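You operate a simulated robot arm through the tools that you are given. There is no shell and no other tool. Be economical: measure what you need, move in short steps, check, and stop when the job is done.

The job below is to be done with a simulated robot arm. You get a single attempt, and the scene is never put back.

## Task
Bring the sketch pad against the bar and tilt the board to 30.
Fine: green knob to HOLD and the pad against the wooden bar before the board goes up; tighten the red knob after.

The check looks at the end state, three seconds after you hand in, the way a careful person would. Anything else that was tipped, shoved, dropped, spilled or broken makes it a failure.

## Robot
A 6-joint arm with a two-finger parallel gripper, fixed in place. Base frame: the origin is at the foot of the arm, x ahead of it, y to its left, z up. Readings come in cm, degrees, newtons and seconds.
With the tool pointing down near the work surface it reaches from about 30 to 70 cm from the base axis. Its first joint turns from -166.0 to 166.0 degrees. Payload 4.1 kg.
The tool frame sits at the grasp point between the pads (the TCP): z along the fingers, y along the line on which they close. The tips reach 2.3 cm beyond it. The gripper opens to 9.4 cm. The fingers are 3.8 cm wide and 1 cm thick; the gripper's body (5.4 by 9.6 cm) begins 3.9 cm behind the TCP.
Orientation is told as [roll, pitch, yaw] about the base's x, y, z axes, in that order, counted from this pose: with the fingers straight down and closing along the base's y, the tool's x points along the base's -x, its y along +y and its z along -z.

## Interface
- The arm moves only by the tool step_arm. Its argument "rows" is a list that holds one entry, the list of rows, each a list of 7 numbers: the turn, a rotation vector about the tool's x, y, z in degrees, then the shift along the tool's x, y, z in cm, then the closure, from 0 (fully open) to 1 (shut). In form: [[[rx, ry, rz, dx, dy, dz, hand], ...]]. A call has 1 to 12 rows; each row shifts and turns the commanded pose from where the row before left it, along the tool's axes as they then stand. Each row takes 0.2 s and may step no farther than 5 cm and 8.6 degrees from the row before; otherwise, or with a gripper value out of range, the whole call is refused. A pose out of reach is approached as far as the arm can. The call stops where the force on the tool passes 40 N (or 10 N more than at its start, if that is more) or the arm is blocked; 0.2 s more then pass. Each finger travels about 4.5 cm/s and halts on what it meets, pressing with about 40 N; the grip force reading is that of the motor and also rises with nothing between the fingers. The clock runs only during rows and for 0.2 s after the last one: add rows that do not move to give the fingers time. It gives the time, the measured TCP pose, the force on the tool (base axes), the opening and the grip force at its end, in the units of the frame above (readings bear some noise).
- Cameras (640 x 400 px; columns grow to the right, rows downward): "scene" is fixed at [5.06, -49.82, 154.61]; the picture's right is [0.94, -0.35, 0.00], its down [-0.17, -0.46, -0.87] and it looks along [0.31, 0.82, -0.49] (base axes); focal length 358 px, centre (320, 200). "wrist" rides on the gripper at [-3.9, 0, -4.4] in the tool frame; the picture's right is [0.00, -1.00, 0.00], its down [0.97, 0.00, -0.24] and it looks along [0.24, 0.00, 0.97] (tool axes); focal length 218 px, centre (320, 200). There is no depth. A picture from a camera that has moved, and an enlarged one, comes with that camera's place and axes in the base frame and with its lens.
- grab_frame(camera): a new picture of that camera. No time passes.
- slide_trunk(by): slides the trunk up (or, below 0, down) by that many cm; the arm rides with it, the base frame stays. It gives what a move gives, with no picture.
- inspect(camera, box): a new picture of the part [left, top, right, bottom] of that camera's present view, enlarged. No time passes.
- sign_off(): hands the job in; it is judged then, once.

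Work in short steps. Places have to be worked out from the pictures, the camera data and where the tool is seen: move nearer, look again, correct. Check each grasp and each placing, and mend what went wrong. You have 120 turns and 64 pictures in all, those below and enlarged ones among them. Open the gripper and draw the arm clear of the work before you hand the job in, unless the task says otherwise; then end with one line.

The tools are called after "Emit:" as a command line: name --argument value ..., lists and objects as JSON in quotes. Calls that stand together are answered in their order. step_arm: Moves the arm, as the interface text tells. Its arguments: {"type":"object","properties":{"rows":{"type":"array"}},"required":["rows"]} The other tools are called the same way: slide_trunk (by) slides the trunk up or down; grab_frame (camera) takes a picture; inspect (camera, box) takes an enlarged picture of a part of a camera's view; sign_off () hands the job in.

At the start:

```text
time_s: 0.0
tool_pos: [29.23, 5.59, 134.03]
tool_rot: [-0.1, 0.1, 0.0]
wrist_force: [0.0, -0.1, -1.5]
gripper_width: 9.41
grasp_force: 0.1
trunk travel left (down, up): [-52.5, 6.5]
```

scene: 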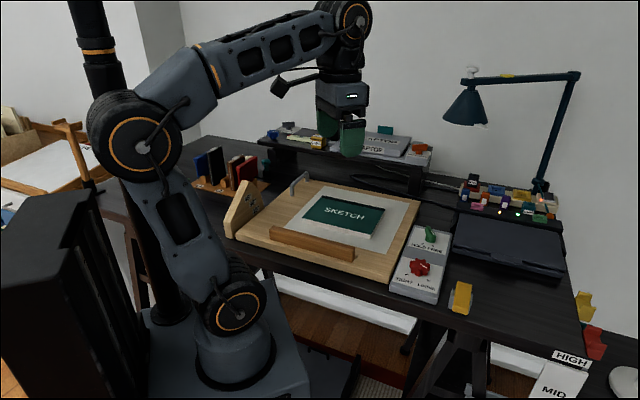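
wrist: 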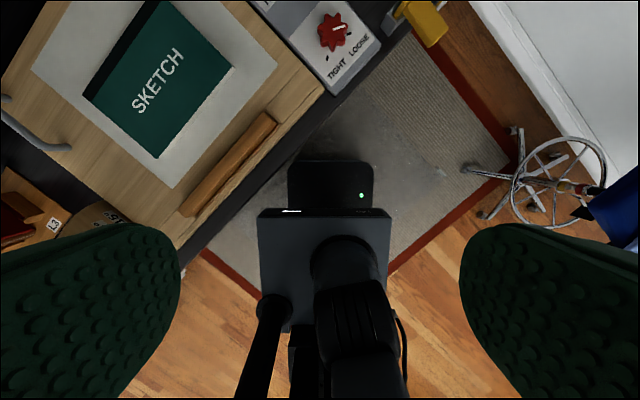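

The board, pad, bar, and the two-knob box are visible; I enlarge the scene view to read knobs, the protractor and the handle.

Emit:
inspect --camera "scene" --box '[380, 210, 480, 310]'

Emit:
inspect --camera "scene" --box '[210, 150, 430, 290]'

Emit:
inspect --camera "wrist" --box '[240, 0, 460, 120]'

```text
4.00 times, centred on (430, 260) of scene
camera zoom: at [5.06, -49.82, 154.61], right [0.94, -0.35, 0.0], down [-0.17, -0.46, -0.87], along [0.31, 0.82, -0.49], focal length 1430 px, centre (-120, -40)
```

zoom: 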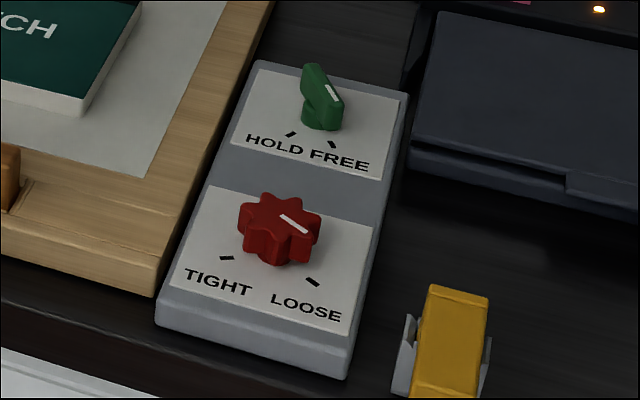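

```text
2.86 times, centred on (320, 220) of scene
camera zoom: at [5.06, -49.82, 154.61], right [0.94, -0.35, 0.0], down [-0.17, -0.46, -0.87], along [0.31, 0.82, -0.49], focal length 1022 px, centre (320, 143)
```

zoom: 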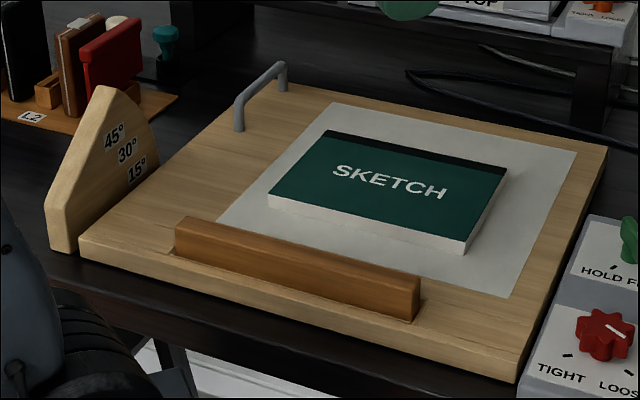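

```text
2.91 times, centred on (350, 60) of wrist
camera zoom: at [33.26, 5.64, 138.29], right [0.0, -1.0, 0.0], down [-0.97, 0.0, 0.24], along [-0.24, 0.0, -0.97], focal length 635 px, centre (233, 607)
```

zoom: 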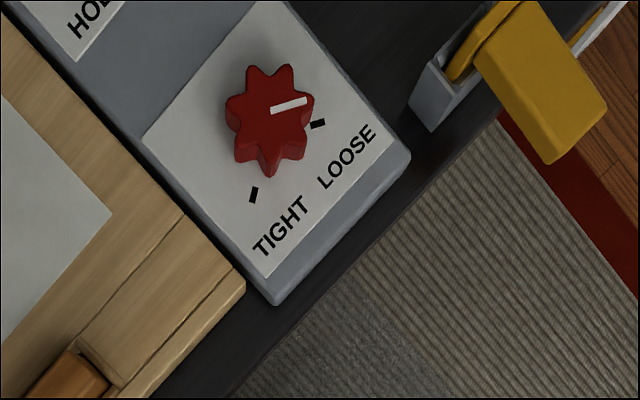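

Green is at FREE and red at LOOSE; from above each turns clockwise to HOLD/TIGHT. I judge the red knob near (49.5, 3.6), the green near (57.5, 10.5), with the board yawed about 45° and its hinge by the bar. I move over the box for a closer look.

Emit:
step_arm --rows '[[[0, 0, 0, -3.76, 0.28, 2.4, 0], [0, 0, 0, -3.76, 0.28, 2.4, 0], [0, 0, 0, -3.76, 0.28, 2.4, 0], [0, 0, 0, -3.76, 0.28, 2.4, 0], [0, 0, 0, -3.76, 0.28, 2.4, 0]]]'

Emit:
grab_frame --camera "wrist"

```text
time_s: 1.2
tool_pos: [48.23, 7.06, 122.08]
tool_rot: [0.0, 0.1, 0.1]
wrist_force: [-0.4, -0.3, 0.1]
gripper_width: 9.39
grasp_force: 0.0
trunk travel left (down, up): [-52.5, 6.5]
```

```text
58 pictures are left
camera wrist: at [52.16, 7.16, 126.33], right [0.0, -1.0, 0.0], down [-0.97, 0.0, 0.24], along [-0.24, 0.0, -0.97], focal length 218 px, centre (320, 200)
```

wrist: 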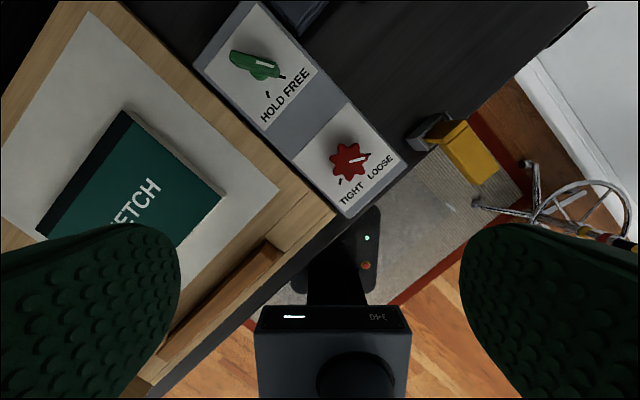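

Knobs look lower (z≈99–100) than assumed. I enlarge both knobs from here.

Emit:
inspect --camera "wrist" --box '[190, 0, 350, 100]'

Emit:
inspect --camera "wrist" --box '[280, 100, 440, 220]'

```text
4.00 times, centred on (270, 50) of wrist
camera zoom: at [52.16, 7.16, 126.33], right [0.0, -1.0, 0.0], down [-0.97, 0.0, 0.24], along [-0.24, 0.0, -0.97], focal length 873 px, centre (520, 800)
```

zoom: 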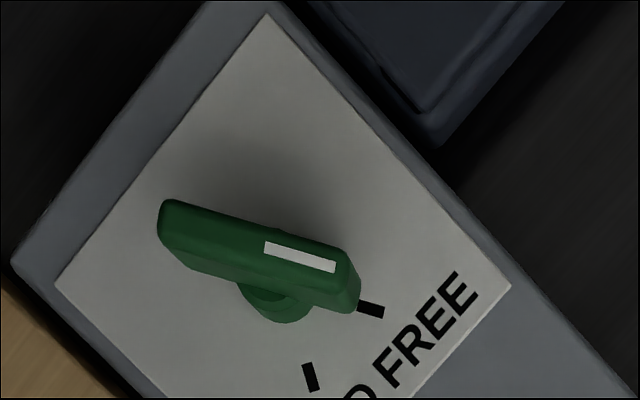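

```text
3.33 times, centred on (360, 160) of wrist
camera zoom: at [52.16, 7.16, 126.33], right [0.0, -1.0, 0.0], down [-0.97, 0.0, 0.24], along [-0.24, 0.0, -0.97], focal length 728 px, centre (187, 333)
```

zoom: 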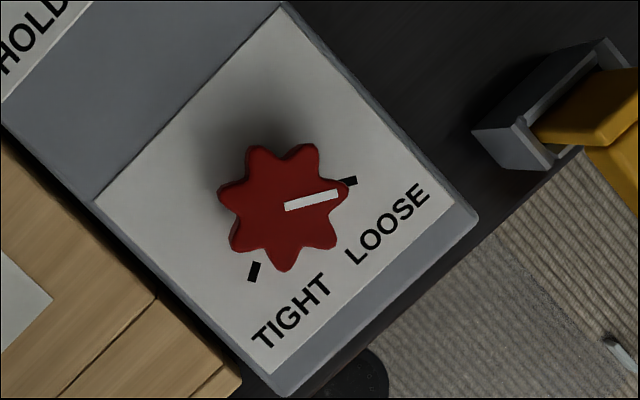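

Green knob top I put at about (60.5, 13.9, 100.5), its lever line at about 74° yaw, HOLD about 53° clockwise. I go above it, turn the gripper across the lever and look.

Emit:
step_arm --rows '[[[0, 0, 0, -3.07, 1.72, 3, 0.4], [0, 0, 0, -3.07, 1.72, 3, 0.4], [0, 0, 0, -3.07, 1.72, 3, 0.4], [0, 0, 0, -3.07, 1.72, 3, 0.4], [0, 0, -8.5, 0, 0, 0, 0.4], [0, 0, -8.5, 0, 0, 0, 0.4], [0, 0, -8.5, 0, 0, 0, 0.4], [0, 0, -8.5, 0, 0, 0, 0.4], [0, 0, -8.5, 0, 0, 0, 0.4], [0, 0, -8.5, 0, 0, 0, 0.4], [0, 0, -8.5, 0, 0, 0, 0.4], [0, 0, -8.5, 0, 0, 0, 0.4]]]'

Emit:
grab_frame --camera "wrist"

Emit:
grab_frame --camera "scene"

```text
time_s: 3.8
tool_pos: [60.24, 13.65, 110.08]
tool_rot: [-0.1, 0.1, 68.3]
wrist_force: [0.6, -0.6, -0.9]
gripper_width: 5.62
grasp_force: 0.0
trunk travel left (down, up): [-52.5, 6.5]
```

```text
55 pictures are left
camera wrist: at [61.86, 17.52, 114.34], right [0.93, -0.37, 0.0], down [-0.36, -0.9, 0.24], along [-0.09, -0.22, -0.97], focal length 218 px, centre (320, 200)
```

wrist: 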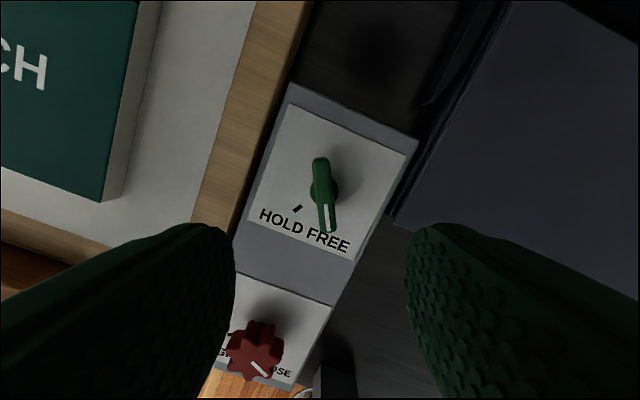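

```text
54 pictures are left
```

scene: 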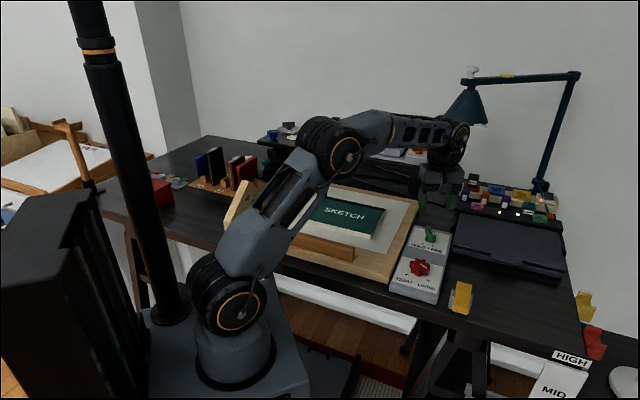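

I enlarge the green knob to find its axis and the lever line.

Emit:
inspect --camera "wrist" --box '[264, 140, 376, 260]'

Emit:
inspect --camera "scene" --box '[390, 160, 490, 260]'

```text
3.33 times, centred on (320, 200) of wrist
camera zoom: at [61.86, 17.52, 114.34], right [0.93, -0.37, 0.0], down [-0.36, -0.9, 0.24], along [-0.09, -0.22, -0.97], focal length 728 px, centre (320, 200)
```

zoom: 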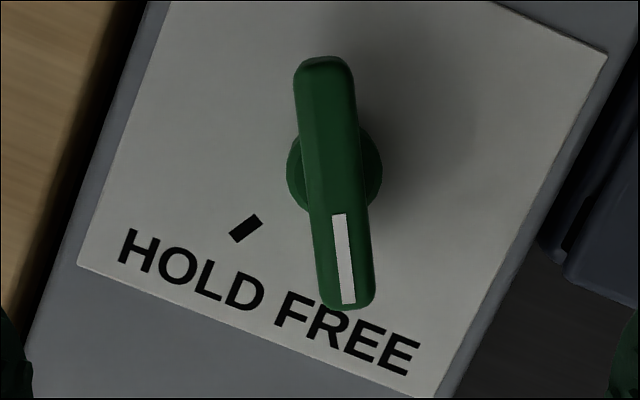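

```text
4.00 times, centred on (440, 210) of scene
camera zoom: at [5.06, -49.82, 154.61], right [0.94, -0.35, 0.0], down [-0.17, -0.46, -0.87], along [0.31, 0.82, -0.49], focal length 1430 px, centre (-160, 160)
```

zoom: 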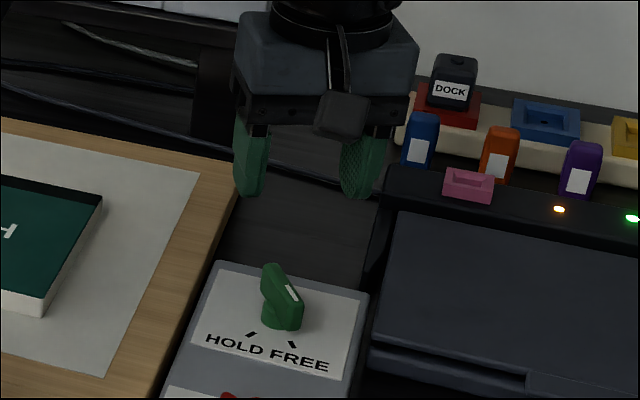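

Axis of the green knob at about (60.95, 14.5); lever line 73.6°. I line up, narrow the fingers and descend so the tips straddle the lever.

Emit:
step_arm --rows '[[[0, 0, -5.3, 0, 0, 0, 0.6], [0, 0, 0, -1.02, -0.44, 0, 0.6], [0, 0, 0, 0, 0, 3, 0.6], [0, 0, 0, 0, 0, 2.5, 0.6], [0, 0, 0, 0, 0, 1.2, 0.6]]]'

Emit:
grab_frame --camera "wrist"

Emit:
inspect --camera "scene" --box '[390, 180, 490, 280]'

```text
time_s: 5.0
tool_pos: [60.99, 14.73, 103.4]
tool_rot: [0.0, 0.0, 73.4]
wrist_force: [0.4, -0.5, 0.0]
gripper_width: 3.77
grasp_force: 0.1
trunk travel left (down, up): [-52.5, 6.5]
```

```text
51 pictures are left
camera wrist: at [62.25, 18.59, 107.65], right [0.96, -0.29, 0.0], down [-0.28, -0.93, 0.24], along [-0.07, -0.23, -0.97], focal length 218 px, centre (320, 200)
```

wrist: 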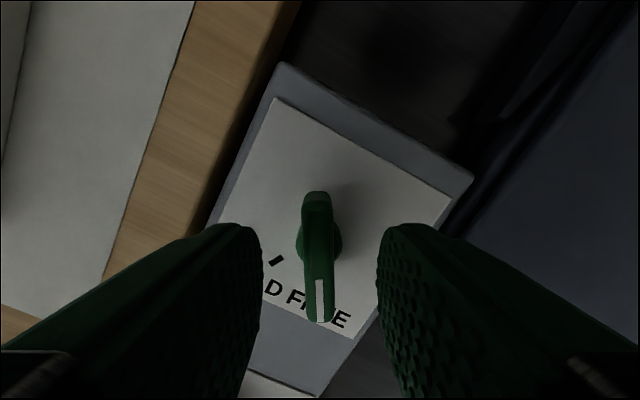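

```text
4.00 times, centred on (440, 230) of scene
camera zoom: at [5.06, -49.82, 154.61], right [0.94, -0.35, 0.0], down [-0.17, -0.46, -0.87], along [0.31, 0.82, -0.49], focal length 1430 px, centre (-160, 80)
```

zoom: 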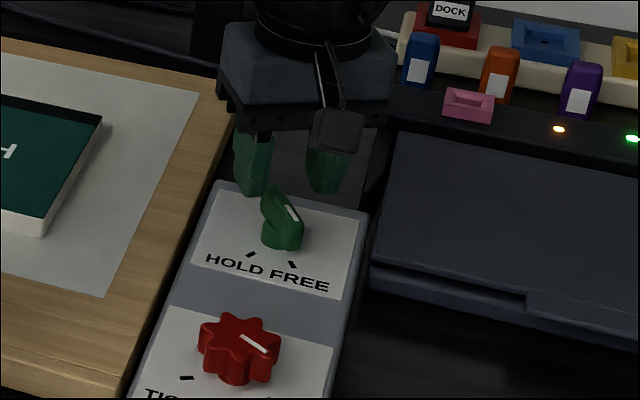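

Alignment is good. I descend a bit further and close on the lever.

Emit:
step_arm --rows '[[[0, 0, 0, 0, 0, 1.0, 0.6], [0, 0, 0, 0, 0, 0.8, 0.6], [0, 0, 0, 0, 0, 0, 1], [0, 0, 0, 0, 0, 0, 1], [0, 0, 0, 0, 0, 0, 1]]]'

```text
time_s: 6.2
tool_pos: [60.99, 14.68, 101.69]
tool_rot: [0.1, 0.0, 73.2]
wrist_force: [-4.3, 0.4, -1.7]
gripper_width: 1.2
grasp_force: 45.0
trunk travel left (down, up): [-52.5, 6.5]
```

Lever gripped (1.2 cm, 45 N). I turn it clockwise about 52° and look.

Emit:
step_arm --rows '[[[0, 0, 7.5, 0, 0, 0, 1], [0, 0, 7.5, 0, 0, 0, 1], [0, 0, 7.5, 0, 0, 0, 1], [0, 0, 7.5, 0, 0, 0, 1], [0, 0, 7.5, 0, 0, 0, 1], [0, 0, 7.5, 0, 0, 0, 1], [0, 0, 7.5, 0, 0, 0, 1]]]'

Emit:
inspect --camera "wrist" --box '[220, 160, 420, 380]'

```text
time_s: 7.8
tool_pos: [61.34, 14.35, 101.6]
tool_rot: [0.0, -0.2, 20.7]
wrist_force: [20.0, -12.0, 4.1]
gripper_width: 1.2
grasp_force: 44.5
trunk travel left (down, up): [-52.5, 6.5]
```

```text
1.82 times, centred on (320, 270) of wrist
camera zoom: at [65.06, 15.86, 105.84], right [0.35, -0.94, 0.0], down [-0.91, -0.34, 0.24], along [-0.22, -0.08, -0.97], focal length 397 px, centre (320, 73)
```

zoom: 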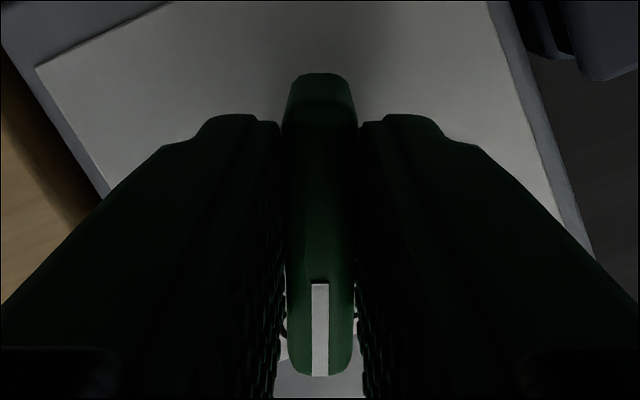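

The lever turned with the hand; side forces of ~23 N come from a small axis offset. I release and rise to check the pointer.

Emit:
step_arm --rows '[[[0, 0, 0, 0, 0, 0, 0.6], [0, 0, 0, 0, 0, 0, 0.6], [0, 0, 0, 0, 0, 0, 0.6], [0, 0, 0, 0, 0, -3, 0.6], [0, 0, 0, 0, 0, -4, 0.6]]]'

Emit:
inspect --camera "wrist" --box '[240, 120, 400, 240]'

Emit:
inspect --camera "scene" --box '[380, 210, 480, 310]'

```text
time_s: 9.0
tool_pos: [61.08, 14.69, 108.75]
tool_rot: [0.0, 0.0, 20.8]
wrist_force: [-0.6, 0.1, -0.7]
gripper_width: 3.79
grasp_force: 0.1
trunk travel left (down, up): [-52.5, 6.5]
```

```text
3.33 times, centred on (320, 180) of wrist
camera zoom: at [64.87, 16.14, 112.98], right [0.36, -0.93, 0.0], down [-0.91, -0.35, 0.24], along [-0.22, -0.09, -0.97], focal length 728 px, centre (320, 267)
```

zoom: 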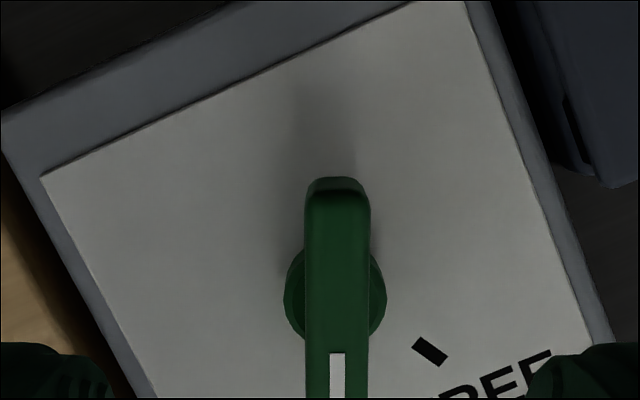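

```text
4.00 times, centred on (430, 260) of scene
camera zoom: at [5.06, -49.82, 154.61], right [0.94, -0.35, 0.0], down [-0.17, -0.46, -0.87], along [0.31, 0.82, -0.49], focal length 1430 px, centre (-120, -40)
```

zoom: 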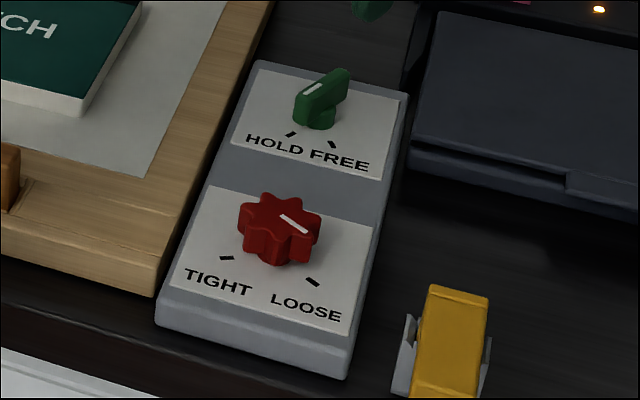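

Pointer sits about 53–55° clockwise from FREE, apparently right at HOLD; I'll verify it from another angle. Now I rise and move behind the pad, hand yawed to 46° to push along the board toward the bar.

Emit:
step_arm --rows '[[[0, 0, 0, 0, 4.33, -1.55, 0], [0, 0, 0, 0, 4.33, -1.55, 0], [0, 0, 0, 0, 4.33, -1.55, 0], [0, 0, 0, 0, 4.33, -1.55, 0], [0, 0, 0, 0, 4.33, -1.55, 0], [0, 0, 0, 0, 4.33, -1.55, 0], [0, 0, -8.4, 0, 0, 0, 0], [0, 0, -8.4, 0, 0, 0, 0], [0, 0, -8.4, 0, 0, 0, 0]]]'

Emit:
grab_frame --camera "wrist"

Emit:
grab_frame --camera "scene"

```text
time_s: 11.0
tool_pos: [51.36, 38.63, 117.59]
tool_rot: [0.0, 0.0, 46.2]
wrist_force: [-0.3, 0.3, -0.2]
gripper_width: 9.4
grasp_force: 0.0
out of reach, approached as far as the arm can: row 9
trunk travel left (down, up): [-52.5, 6.5]
```

```text
46 pictures are left
camera wrist: at [54.31, 41.63, 121.87], right [0.72, -0.69, 0.0], down [-0.67, -0.7, 0.24], along [-0.17, -0.17, -0.97], focal length 218 px, centre (320, 200)
```

wrist: 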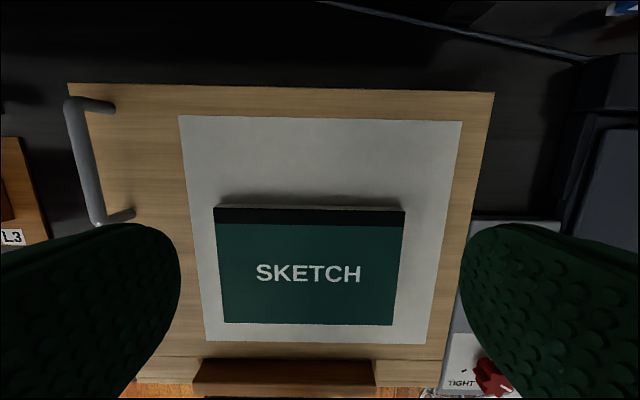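

```text
45 pictures are left
```

scene: 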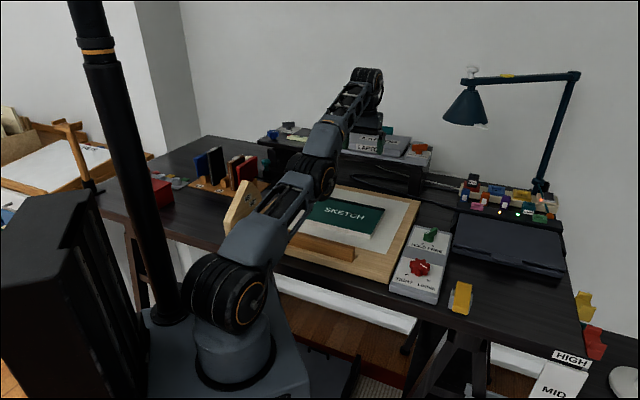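

Board and pad are square to yaw ≈45°, pad rear edge about at e2-coordinate 61 (pad top z≈98.7). I lower behind the pad part-way and re-check the pose.

Emit:
step_arm --rows '[[[0, 0, 1.2, -0.8, 0.5, 4, 0], [0, 0, 0, -0.5, 0.4, 4, 0], [0, 0, 0, 0, 0, 4, 0], [0, 0, 0, 0, 0, 0, 0]]]'

Emit:
grab_frame --camera "wrist"

Emit:
inspect --camera "scene" --box '[270, 130, 430, 250]'

```text
time_s: 12.0
tool_pos: [53.57, 41.88, 106.3]
tool_rot: [0.0, 0.0, 44.9]
wrist_force: [0.5, -1.0, 0.0]
gripper_width: 9.38
grasp_force: 0.0
out of reach, approached as far as the arm can: row 1, 2, 3
trunk travel left (down, up): [-52.5, 6.5]
```

```text
44 pictures are left
camera wrist: at [56.49, 44.76, 110.59], right [0.7, -0.71, 0.0], down [-0.69, -0.68, 0.24], along [-0.17, -0.17, -0.97], focal length 218 px, centre (320, 200)
```

wrist: 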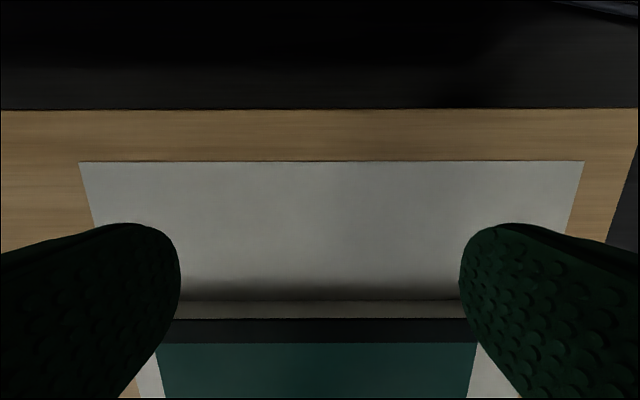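

```text
3.33 times, centred on (350, 190) of scene
camera zoom: at [5.06, -49.82, 154.61], right [0.94, -0.35, 0.0], down [-0.17, -0.46, -0.87], along [0.31, 0.82, -0.49], focal length 1192 px, centre (220, 233)
```

zoom: 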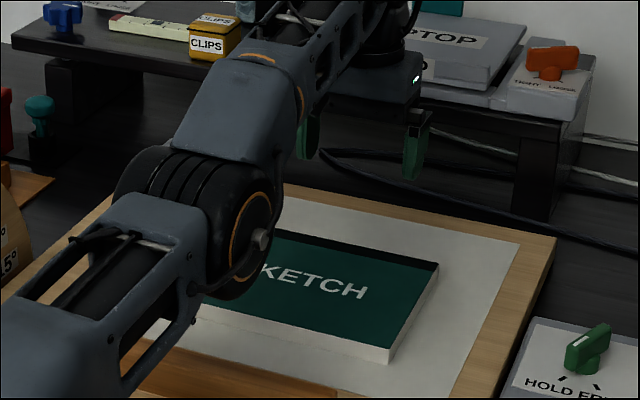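

The hand went out to e2≈67.5 at full stretch, and the elbow hangs low above the pad. I slide the trunk up to raise the shoulder and elbow before going lower.

Emit:
slide_trunk --by 6

Emit:
grab_frame --camera "scene"

```text
time_s: 13.0
tool_pos: [53.64, 41.8, 112.31]
tool_rot: [0.0, 0.0, 44.8]
wrist_force: [0.4, -0.5, -0.5]
gripper_width: 9.4
grasp_force: 0.1
trunk travel left (down, up): [-58.5, 0.5]
```

```text
42 pictures are left
```

scene: 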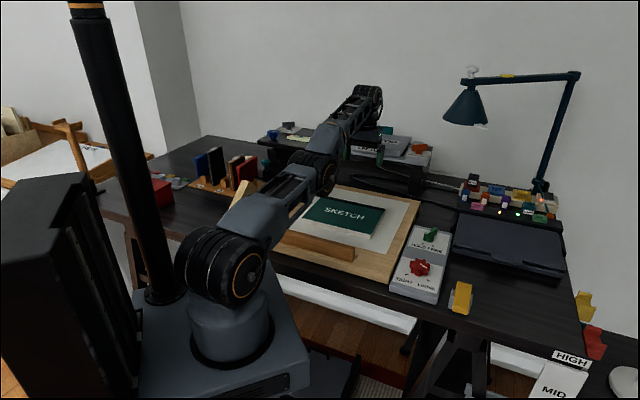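

Now I pull the hand back to e2≈65 and lower to about z=104, then check elbow clearance.

Emit:
step_arm --rows '[[[0, 0, 0, 2.5, 0, 0, 0], [0, 0, 0, 0, 0, 3, 0], [0, 0, 0, 0, 0, 3, 0], [0, 0, 0, 0, 0, 2.3, 0], [0, 0, 0, 0, 0, 0, 0]]]'

Emit:
grab_frame --camera "scene"

Emit:
grab_frame --camera "wrist"

```text
time_s: 14.2
tool_pos: [54.57, 42.74, 104.22]
tool_rot: [0.0, 0.1, 44.8]
wrist_force: [0.3, 0.6, 1.2]
gripper_width: 9.37
grasp_force: 0.1
out of reach, approached as far as the arm can: row 1, 2, 3
trunk travel left (down, up): [-58.5, 0.5]
```

```text
41 pictures are left
```

scene: 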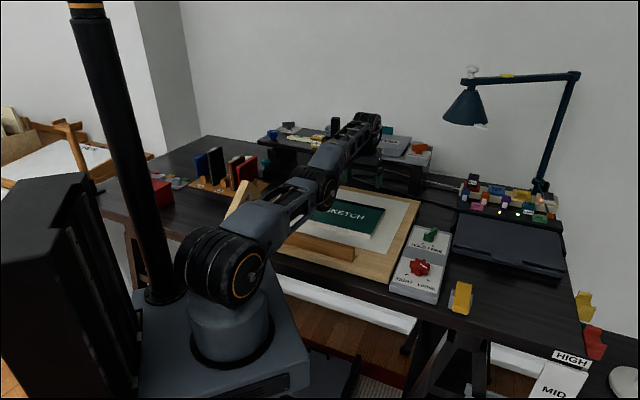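

```text
40 pictures are left
camera wrist: at [57.48, 45.62, 108.4], right [0.7, -0.71, 0.0], down [-0.69, -0.68, 0.24], along [-0.17, -0.17, -0.97], focal length 218 px, centre (320, 200)
```

wrist: 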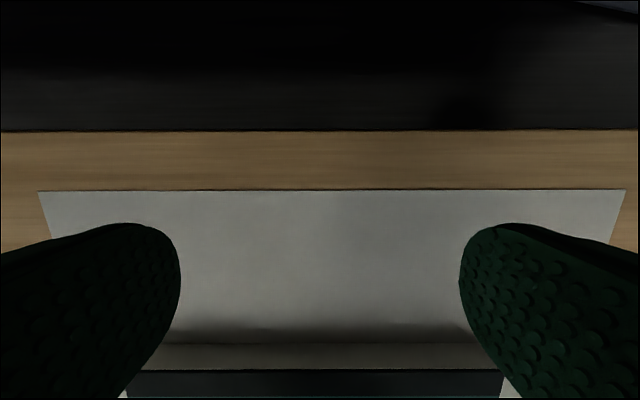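

The command is back in reach at e2≈68.8. Pad top ≈98.8, board ≈97.2; I move in to e2≈64.3 and lower the tips to just above the board behind the pad.

Emit:
step_arm --rows '[[[0, 0, 0, 2.3, 0.2, 0, 0], [0, 0, 0, 2.2, 0, 0, 0], [0, 0, 0, 0, 0, 2, 0], [0, 0, 0, 0, 0, 1.8, 0], [0, 0, 0, 0, 0, 0, 0]]]'

Emit:
grab_frame --camera "wrist"

Emit:
inspect --camera "scene" --box '[230, 130, 430, 270]'

```text
time_s: 15.4
tool_pos: [54.67, 42.9, 100.36]
tool_rot: [0.0, 0.1, 44.9]
wrist_force: [0.1, 0.0, 0.6]
gripper_width: 9.39
grasp_force: 0.0
out of reach, approached as far as the arm can: row 1, 2
trunk travel left (down, up): [-58.5, 0.5]
```

```text
39 pictures are left
camera wrist: at [57.62, 45.84, 104.59], right [0.7, -0.71, 0.0], down [-0.69, -0.68, 0.24], along [-0.17, -0.17, -0.97], focal length 218 px, centre (320, 200)
```

wrist: 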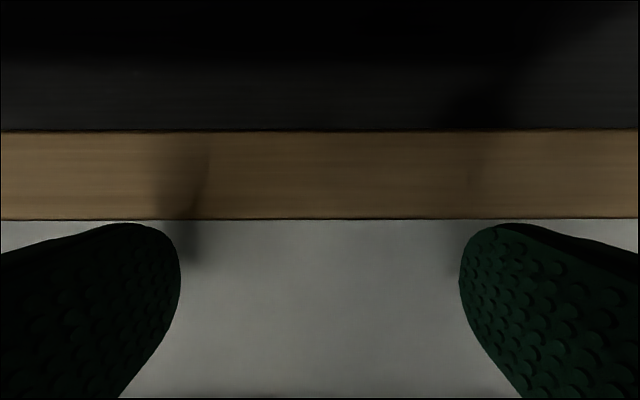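

```text
2.86 times, centred on (330, 200) of scene
camera zoom: at [5.06, -49.82, 154.61], right [0.94, -0.35, 0.0], down [-0.17, -0.46, -0.87], along [0.31, 0.82, -0.49], focal length 1022 px, centre (291, 200)
```

zoom: 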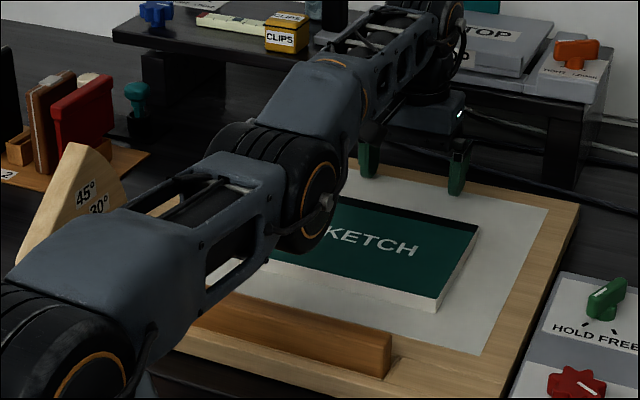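

The arm seems stuck at its straight-elbow singularity: inward moves weren't carried out. I raise the hand and command a larger inward step to unfold it safely, then check.

Emit:
step_arm --rows '[[[0, 0, 0, 0, 0, -3.5, 0], [0, 0, 0, 0, 0, -3.5, 0], [0, 0, 0, 0, 0, 0, 0]]]'

Emit:
step_arm --rows '[[[0, 0, 0, 4.9, 0, 0, 0], [0, 0, 0, 0, 0, 0, 0]]]'

```text
time_s: 16.2
tool_pos: [54.51, 42.71, 107.36]
tool_rot: [0.0, 0.1, 44.8]
wrist_force: [0.4, 0.7, -1.2]
gripper_width: 9.41
grasp_force: 0.1
trunk travel left (down, up): [-58.5, 0.5]
```

```text
time_s: 16.8
tool_pos: [54.24, 42.42, 107.36]
tool_rot: [0.0, 0.1, 44.8]
wrist_force: [-0.5, 0.5, -0.4]
gripper_width: 9.42
grasp_force: 0.1
out of reach, approached as far as the arm can: row 1
trunk travel left (down, up): [-58.5, 0.5]
```

It moved in slightly; I keep requesting inward steps while high above the pad.

Emit:
step_arm --rows '[[[0, 0, 0, 2, 0, 0, 0], [0, 0, 0, 2, 0, 0, 0], [0, 0, 0, 2, 0, 0, 0], [0, 0, 0, 0, 0, 0, 0]]]'

```text
time_s: 17.8
tool_pos: [54.22, 42.46, 107.27]
tool_rot: [0.0, 0.1, 44.8]
wrist_force: [0.7, 0.3, 0.6]
gripper_width: 9.4
grasp_force: 0.1
out of reach, approached as far as the arm can: row 1, 2, 3
trunk travel left (down, up): [-58.5, 0.5]
```

Still stuck. A combined inward-and-down step should bend the elbow the right (upward) way.

Emit:
step_arm --rows '[[[0, 0, 0, 3.2, 0, 3.2, 0], [0, 0, 0, 0, 0, 0, 0]]]'

Emit:
grab_frame --camera "scene"

```text
time_s: 18.4
tool_pos: [54.54, 42.51, 106.04]
tool_rot: [0.0, 0.2, 44.8]
wrist_force: [0.4, 1.0, 0.3]
gripper_width: 9.4
grasp_force: 0.1
out of reach, approached as far as the arm can: row 1
trunk travel left (down, up): [-58.5, 0.5]
```

```text
37 pictures are left
```

scene: 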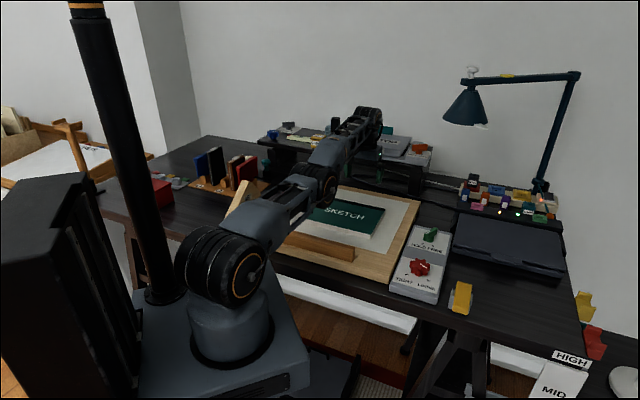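

The link slopes indicate the elbow is slightly bent downward (wrong side, at its limit). I extend outward through straight, then step down so it bends upward, and then try inward.

Emit:
step_arm --rows '[[[0, 0, 0, -4, 0, 0, 0], [0, 0, 0, -4, 0, 0, 0], [0, 0, 0, 0, 0, 2.5, 0], [0, 0, 0, 0, 0, 0, 0]]]'

Emit:
step_arm --rows '[[[0, 0, 0, 2, 0, 0, 0], [0, 0, 0, 0, 0, 0, 0]]]'

```text
time_s: 19.4
tool_pos: [54.6, 42.92, 102.92]
tool_rot: [0.0, 0.1, 44.8]
wrist_force: [0.1, -0.4, 1.3]
gripper_width: 9.39
grasp_force: 0.1
out of reach, approached as far as the arm can: row 1, 2
trunk travel left (down, up): [-58.5, 0.5]
```

```text
time_s: 20.0
tool_pos: [54.62, 42.98, 103.02]
tool_rot: [-0.1, 0.1, 44.8]
wrist_force: [0.7, -0.5, 0.6]
gripper_width: 9.41
grasp_force: 0.1
out of reach, approached as far as the arm can: row 1
trunk travel left (down, up): [-58.5, 0.5]
```

The arm slides only along its full-reach arc. I'll go high up along that arc (free air), where a downward stroke should re-bend the elbow upward.

Emit:
step_arm --rows '[[[0, 0, 0, 0, 0, -4, 0], [0, 0, 0, 0, 0, -4, 0], [0, 0, 0, 0, 0, -4, 0], [0, 0, 0, 0, 0, -4, 0], [0, 0, 0, 1, 0, -4, 0], [0, 0, 0, 2, 0, -4, 0], [0, 0, 0, 2, 0, -4, 0], [0, 0, 0, 2, 0, -4, 0], [0, 0, 0, 0, 0, 0, 0]]]'

Emit:
grab_frame --camera "scene"

```text
time_s: 22.0
tool_pos: [46.92, 35.67, 133.93]
tool_rot: [0.0, 0.0, 44.8]
wrist_force: [0.4, -0.1, 0.2]
gripper_width: 9.41
grasp_force: 0.0
out of reach, approached as far as the arm can: row 1, 2, 3, 4, 5
trunk travel left (down, up): [-58.5, 0.5]
```

```text
36 pictures are left
```

scene: 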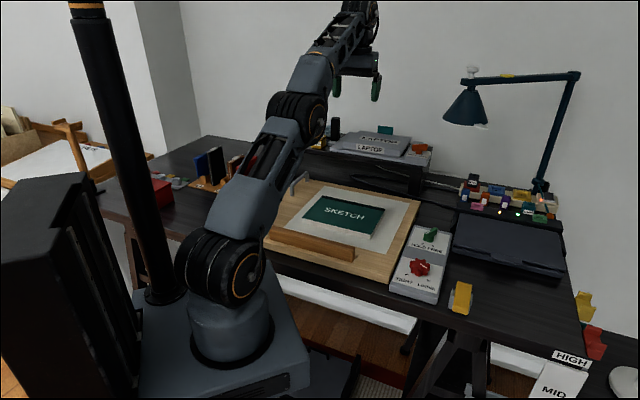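

The last inward rows were reached. I test more inward motion at this height.

Emit:
step_arm --rows '[[[0, 0, 0, 3, 0, 0, 0], [0, 0, 0, 3, 0, 0, 0], [0, 0, 0, 3, 0, 0, 0], [0, 0, 0, 3, 0, 0, 0], [0, 0, 0, 0, 0, 0, 0]]]'

Emit:
grab_frame --camera "scene"

```text
time_s: 23.2
tool_pos: [38.26, 27.35, 134.13]
tool_rot: [-0.1, 0.1, 44.8]
wrist_force: [-0.3, -0.1, -0.3]
gripper_width: 9.38
grasp_force: 0.1
trunk travel left (down, up): [-58.5, 0.5]
```

```text
35 pictures are left
```

scene: 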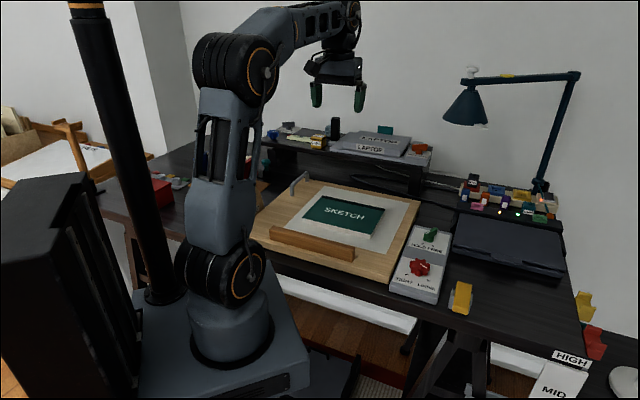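

Elbow is up again and moves freely. I go down here to z≈110 first, then out over the pad to behind it.

Emit:
step_arm --rows '[[[0, 0, 0, 0, -0.4, 4, 0], [0, 0, 0, 0, 0, 4, 0], [0, 0, 0, 0, 0, 4, 0], [0, 0, 0, 0, 0, 4, 0], [0, 0, 0, 0, 0, 4, 0], [0, 0, 0, 0, 0, 4, 0], [0, 0, 0, -4.5, 0, 0, 0], [0, 0, 0, -4.5, 0, 0, 0], [0, 0, 0, -4.5, 0, 0, 0], [0, 0, 0, -4.5, 0, 0, 0], [0, 0, 0, 0, 0, 0, 0]]]'

Emit:
grab_frame --camera "wrist"

Emit:
grab_frame --camera "scene"

```text
time_s: 25.6
tool_pos: [51.65, 39.6, 110.06]
tool_rot: [0.0, 0.1, 44.8]
wrist_force: [-0.1, 0.2, 0.6]
gripper_width: 9.4
grasp_force: 0.1
trunk travel left (down, up): [-58.5, 0.5]
```

```text
34 pictures are left
camera wrist: at [54.59, 42.41, 114.34], right [0.7, -0.71, 0.0], down [-0.69, -0.68, 0.24], along [-0.17, -0.17, -0.97], focal length 218 px, centre (320, 200)
```

wrist: 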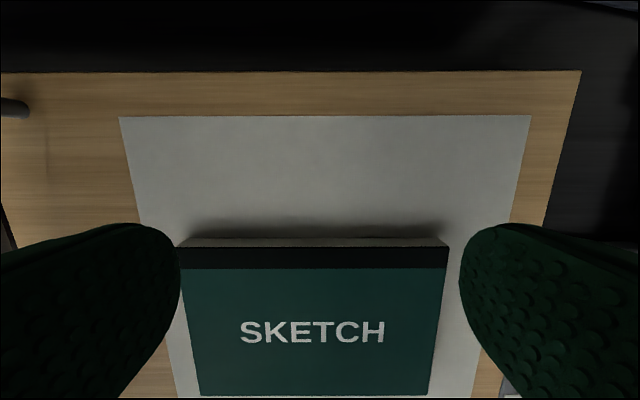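

```text
33 pictures are left
```

scene: 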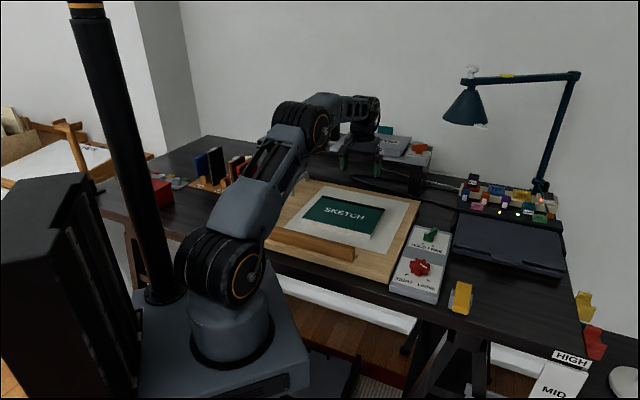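

Behind the pad with ~1.6 cm clearance, square to it. I lower the tips to just above the board.

Emit:
step_arm --rows '[[[0, 0, 0, 0, 0.3, 3.5, 0], [0, 0, 0, 0, 0, 3.5, 0], [0, 0, 0, 0, 0, 2, 0], [0, 0, 0, 0, 0, 0.8, 0], [0, 0, 0, 0, 0, 0, 0]]]'

Emit:
inspect --camera "scene" --box '[270, 130, 430, 250]'

```text
time_s: 26.8
tool_pos: [51.31, 39.98, 100.37]
tool_rot: [0.0, 0.1, 44.8]
wrist_force: [0.0, 0.0, -0.1]
gripper_width: 9.42
grasp_force: 0.0
trunk travel left (down, up): [-58.5, 0.5]
```

```text
3.33 times, centred on (350, 190) of scene
camera zoom: at [5.06, -49.82, 154.61], right [0.94, -0.35, 0.0], down [-0.17, -0.46, -0.87], along [0.31, 0.82, -0.49], focal length 1192 px, centre (220, 233)
```

zoom: 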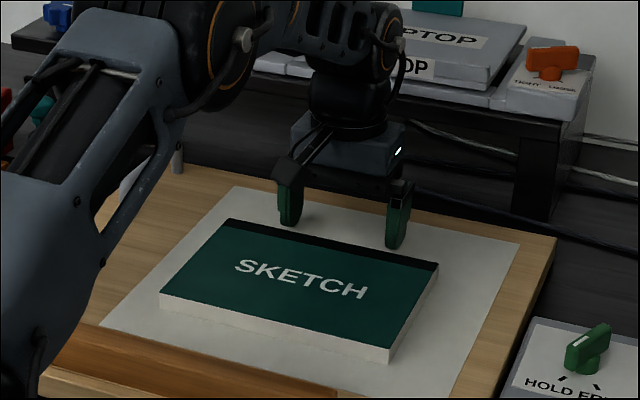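

Tips are a bit above the board; I lower 0.4 more and push gently toward the bar.

Emit:
step_arm --rows '[[[0, 0, 0, 0, 0, 0.4, 0], [0, 0, 0, 0.8, 0, 0, 0], [0, 0, 0, 0.8, 0, 0, 0], [0, 0, 0, 0.6, 0, 0, 0], [0, 0, 0, 0.6, 0, 0, 0], [0, 0, 0, 0.6, 0, 0, 0], [0, 0, 0, 0, 0, 0, 0]]]'

Emit:
grab_frame --camera "scene"

```text
time_s: 28.4
tool_pos: [48.89, 37.53, 100.04]
tool_rot: [-0.1, 0.1, 44.8]
wrist_force: [0.0, 0.8, 0.2]
gripper_width: 9.37
grasp_force: 0.0
trunk travel left (down, up): [-58.5, 0.5]
```

```text
31 pictures are left
```

scene: 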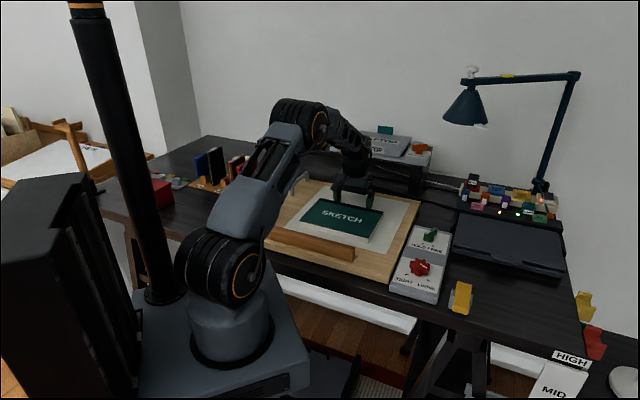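

The pad slides along with low force. I keep pushing in small steps, watching for the force of meeting the bar.

Emit:
step_arm --rows '[[[0, 0, 0, 0.5, 0, 0, 0], [0, 0, 0, 0.5, 0, 0, 0], [0, 0, 0, 0.4, 0, 0, 0], [0, 0, 0, 0, 0, 0, 0]]]'

Emit:
inspect --camera "scene" --box '[260, 160, 420, 280]'

```text
time_s: 29.4
tool_pos: [47.88, 36.5, 100.15]
tool_rot: [-0.1, 0.0, 44.8]
wrist_force: [1.1, 0.8, 0.3]
gripper_width: 9.39
grasp_force: 0.0
trunk travel left (down, up): [-58.5, 0.5]
```

```text
3.33 times, centred on (340, 220) of scene
camera zoom: at [5.06, -49.82, 154.61], right [0.94, -0.35, 0.0], down [-0.17, -0.46, -0.87], along [0.31, 0.82, -0.49], focal length 1192 px, centre (253, 133)
```

zoom: 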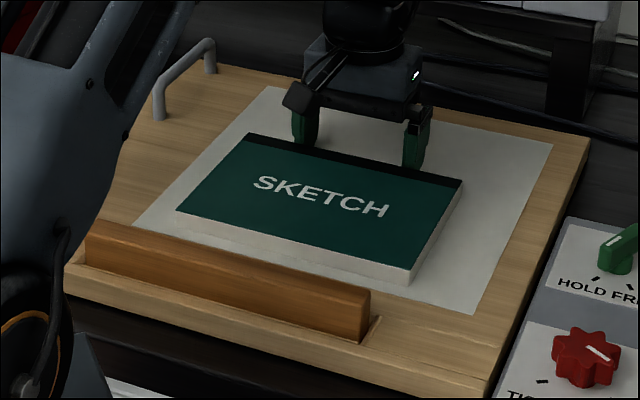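

Still a small gap to the bar (pad front visible behind it). Push on.

Emit:
step_arm --rows '[[[0, 0, 0, 0.4, 0, 0, 0], [0, 0, 0, 0.4, 0, 0, 0], [0, 0, 0, 0.4, 0, 0, 0], [0, 0, 0, 0, 0, 0, 0]]]'

Emit:
inspect --camera "scene" --box '[260, 160, 420, 280]'

```text
time_s: 30.4
tool_pos: [47.04, 35.7, 99.87]
tool_rot: [0.0, 0.1, 44.7]
wrist_force: [0.3, 0.5, -0.1]
gripper_width: 9.4
grasp_force: 0.1
trunk travel left (down, up): [-58.5, 0.5]
```

```text
3.33 times, centred on (340, 220) of scene
camera zoom: at [5.06, -49.82, 154.61], right [0.94, -0.35, 0.0], down [-0.17, -0.46, -0.87], along [0.31, 0.82, -0.49], focal length 1192 px, centre (253, 133)
```

zoom: 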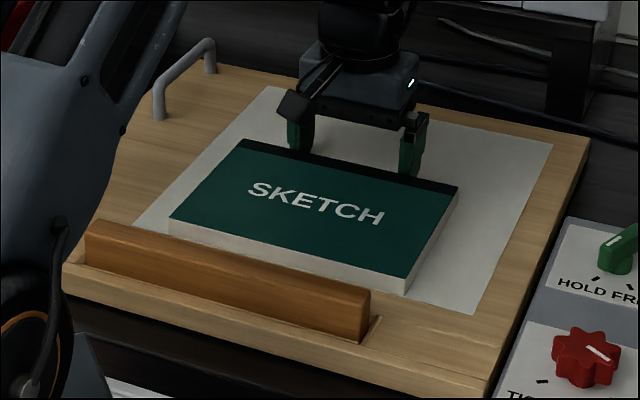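

The pad still has a gap of a few cm. I keep pushing in half-centimetre steps.

Emit:
step_arm --rows '[[[0, 0, 0, 0.5, 0, 0, 0], [0, 0, 0, 0.5, 0, 0, 0], [0, 0, 0, 0.4, 0, 0, 0], [0, 0, 0, 0.4, 0, 0, 0], [0, 0, 0, 0, 0, 0, 0]]]'

Emit:
inspect --camera "scene" --box '[260, 160, 420, 280]'

Emit:
grab_frame --camera "wrist"

```text
time_s: 31.6
tool_pos: [45.8, 34.45, 99.96]
tool_rot: [0.0, 0.1, 44.9]
wrist_force: [0.7, 0.6, -0.2]
gripper_width: 9.41
grasp_force: 0.1
trunk travel left (down, up): [-58.5, 0.5]
```

```text
3.33 times, centred on (340, 220) of scene
camera zoom: at [5.06, -49.82, 154.61], right [0.94, -0.35, 0.0], down [-0.17, -0.46, -0.87], along [0.31, 0.82, -0.49], focal length 1192 px, centre (253, 133)
```

zoom: 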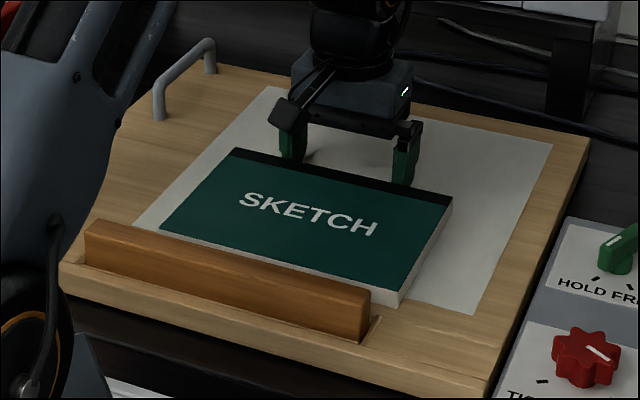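

```text
27 pictures are left
camera wrist: at [48.66, 37.29, 104.2], right [0.7, -0.71, 0.0], down [-0.69, -0.68, 0.24], along [-0.17, -0.17, -0.97], focal length 218 px, centre (320, 200)
```

wrist: 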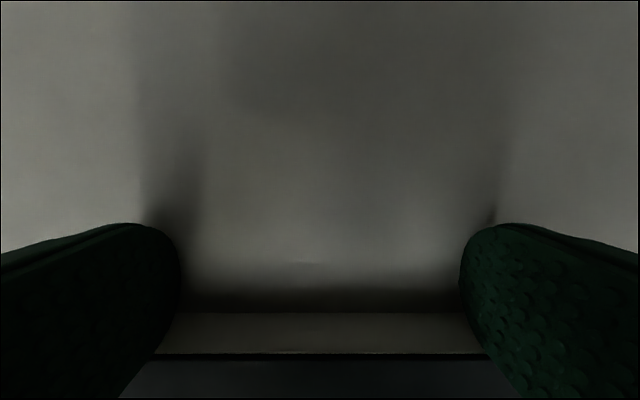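

About 2 cm remain by my estimate. I continue with finer steps, judging by force.

Emit:
step_arm --rows '[[[0, 0, 0, 0.4, 0, 0, 0], [0, 0, 0, 0.4, 0, 0, 0], [0, 0, 0, 0.2, 0, 0, 0], [0, 0, 0, 0, 0, 0, 0]]]'

Emit:
step_arm --rows '[[[0, 0, 0, 0.2, 0, 0, 0], [0, 0, 0, 0.2, 0, 0, 0], [0, 0, 0, 0, 0, 0, 0]]]'

Emit:
inspect --camera "scene" --box '[290, 200, 390, 280]'

```text
time_s: 32.6
tool_pos: [45.1, 33.82, 99.83]
tool_rot: [0.0, 0.0, 44.7]
wrist_force: [0.2, 1.1, -0.2]
gripper_width: 9.39
grasp_force: 0.0
trunk travel left (down, up): [-58.5, 0.5]
```

```text
time_s: 33.4
tool_pos: [44.69, 33.46, 99.97]
tool_rot: [-0.1, 0.0, 44.8]
wrist_force: [0.2, -0.2, -0.3]
gripper_width: 9.43
grasp_force: 0.1
trunk travel left (down, up): [-58.5, 0.5]
```

```text
5.00 times, centred on (340, 240) of scene
camera zoom: at [5.06, -49.82, 154.61], right [0.94, -0.35, 0.0], down [-0.17, -0.46, -0.87], along [0.31, 0.82, -0.49], focal length 1788 px, centre (220, 0)
```

zoom: 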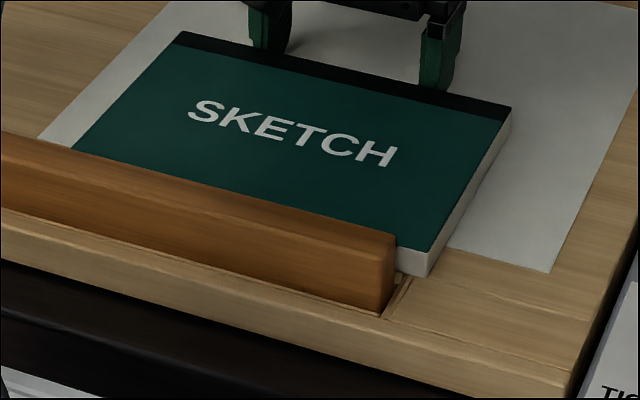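

Very close now. Continue with 0.2 cm steps till contact force appears.

Emit:
step_arm --rows '[[[0, 0, 0, 0.2, 0, 0, 0], [0, 0, 0, 0.2, 0, 0, 0], [0, 0, 0, 0, 0, 0, 0]]]'

Emit:
step_arm --rows '[[[0, 0, 0, 0.2, 0, 0, 0], [0, 0, 0, 0.1, 0, 0, 0], [0, 0, 0, 0, 0, 0, 0]]]'

```text
time_s: 34.2
tool_pos: [44.42, 33.22, 99.81]
tool_rot: [0.0, 0.2, 44.8]
wrist_force: [0.9, 0.9, 0.2]
gripper_width: 9.39
grasp_force: 0.0
trunk travel left (down, up): [-58.5, 0.5]
```

```text
time_s: 35.0
tool_pos: [44.23, 33.02, 99.79]
tool_rot: [0.0, 0.0, 44.7]
wrist_force: [3.7, 3.4, 0.5]
gripper_width: 9.41
grasp_force: 0.0
trunk travel left (down, up): [-58.5, 0.5]
```

Force climbed to ~5 N, likely contact with the bar. One more small nudge to confirm, with a look.

Emit:
step_arm --rows '[[[0, 0, 0, 0.15, 0, 0, 0], [0, 0, 0, 0, 0, 0, 0]]]'

Emit:
inspect --camera "scene" --box '[290, 200, 390, 280]'

```text
time_s: 35.6
tool_pos: [44.26, 32.95, 99.96]
tool_rot: [0.0, -0.1, 44.9]
wrist_force: [7.7, 6.4, 0.0]
gripper_width: 9.38
grasp_force: 0.0
trunk travel left (down, up): [-58.5, 0.5]
```

```text
5.00 times, centred on (340, 240) of scene
camera zoom: at [5.06, -49.82, 154.61], right [0.94, -0.35, 0.0], down [-0.17, -0.46, -0.87], along [0.31, 0.82, -0.49], focal length 1788 px, centre (220, 0)
```

zoom: 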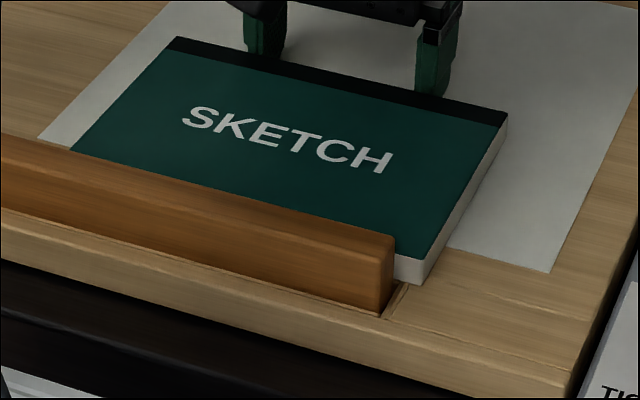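

The pad is against the bar (≈10 N contact). I back off and rise (also testing how turn and shift combine), and take a close scene view of the green knob.

Emit:
step_arm --rows '[[[0, 0, 0, -1.5, 0, 0, 0], [0, 0, 0, 0, 0, -4, 0], [0, 0, 0, 0, 0, -4, 0], [0, 0, 0, 0, 0, 0, 0]]]'

Emit:
step_arm --rows '[[[0, -8, 0, 0, 0, -4.9, 0], [0, 0, 0, 0, 0, 0, 0]]]'

Emit:
inspect --camera "scene" --box '[405, 218, 455, 258]'

```text
time_s: 36.6
tool_pos: [45.12, 34.11, 108.18]
tool_rot: [0.0, 0.1, 44.7]
wrist_force: [0.0, 1.1, 1.1]
gripper_width: 9.41
grasp_force: 0.1
trunk travel left (down, up): [-58.5, 0.5]
```

```text
time_s: 37.2
tool_pos: [45.28, 34.09, 112.79]
tool_rot: [-0.1, -7.9, 44.7]
wrist_force: [-0.1, -0.2, 0.2]
gripper_width: 9.37
grasp_force: 0.0
trunk travel left (down, up): [-58.5, 0.5]
```

```text
10.00 times, centred on (430, 238) of scene
camera zoom: at [5.06, -49.82, 154.61], right [0.94, -0.35, 0.0], down [-0.17, -0.46, -0.87], along [0.31, 0.82, -0.49], focal length 3575 px, centre (-780, -180)
```

zoom: 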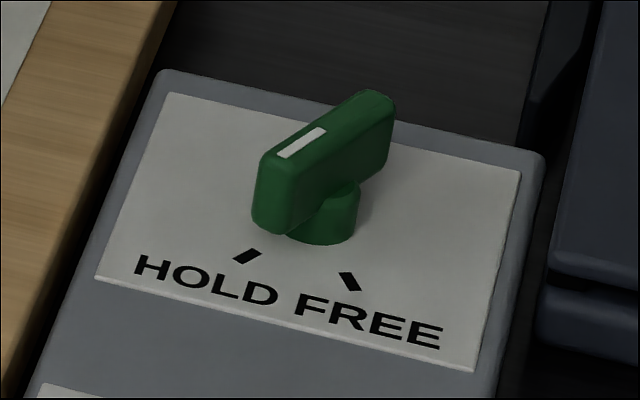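

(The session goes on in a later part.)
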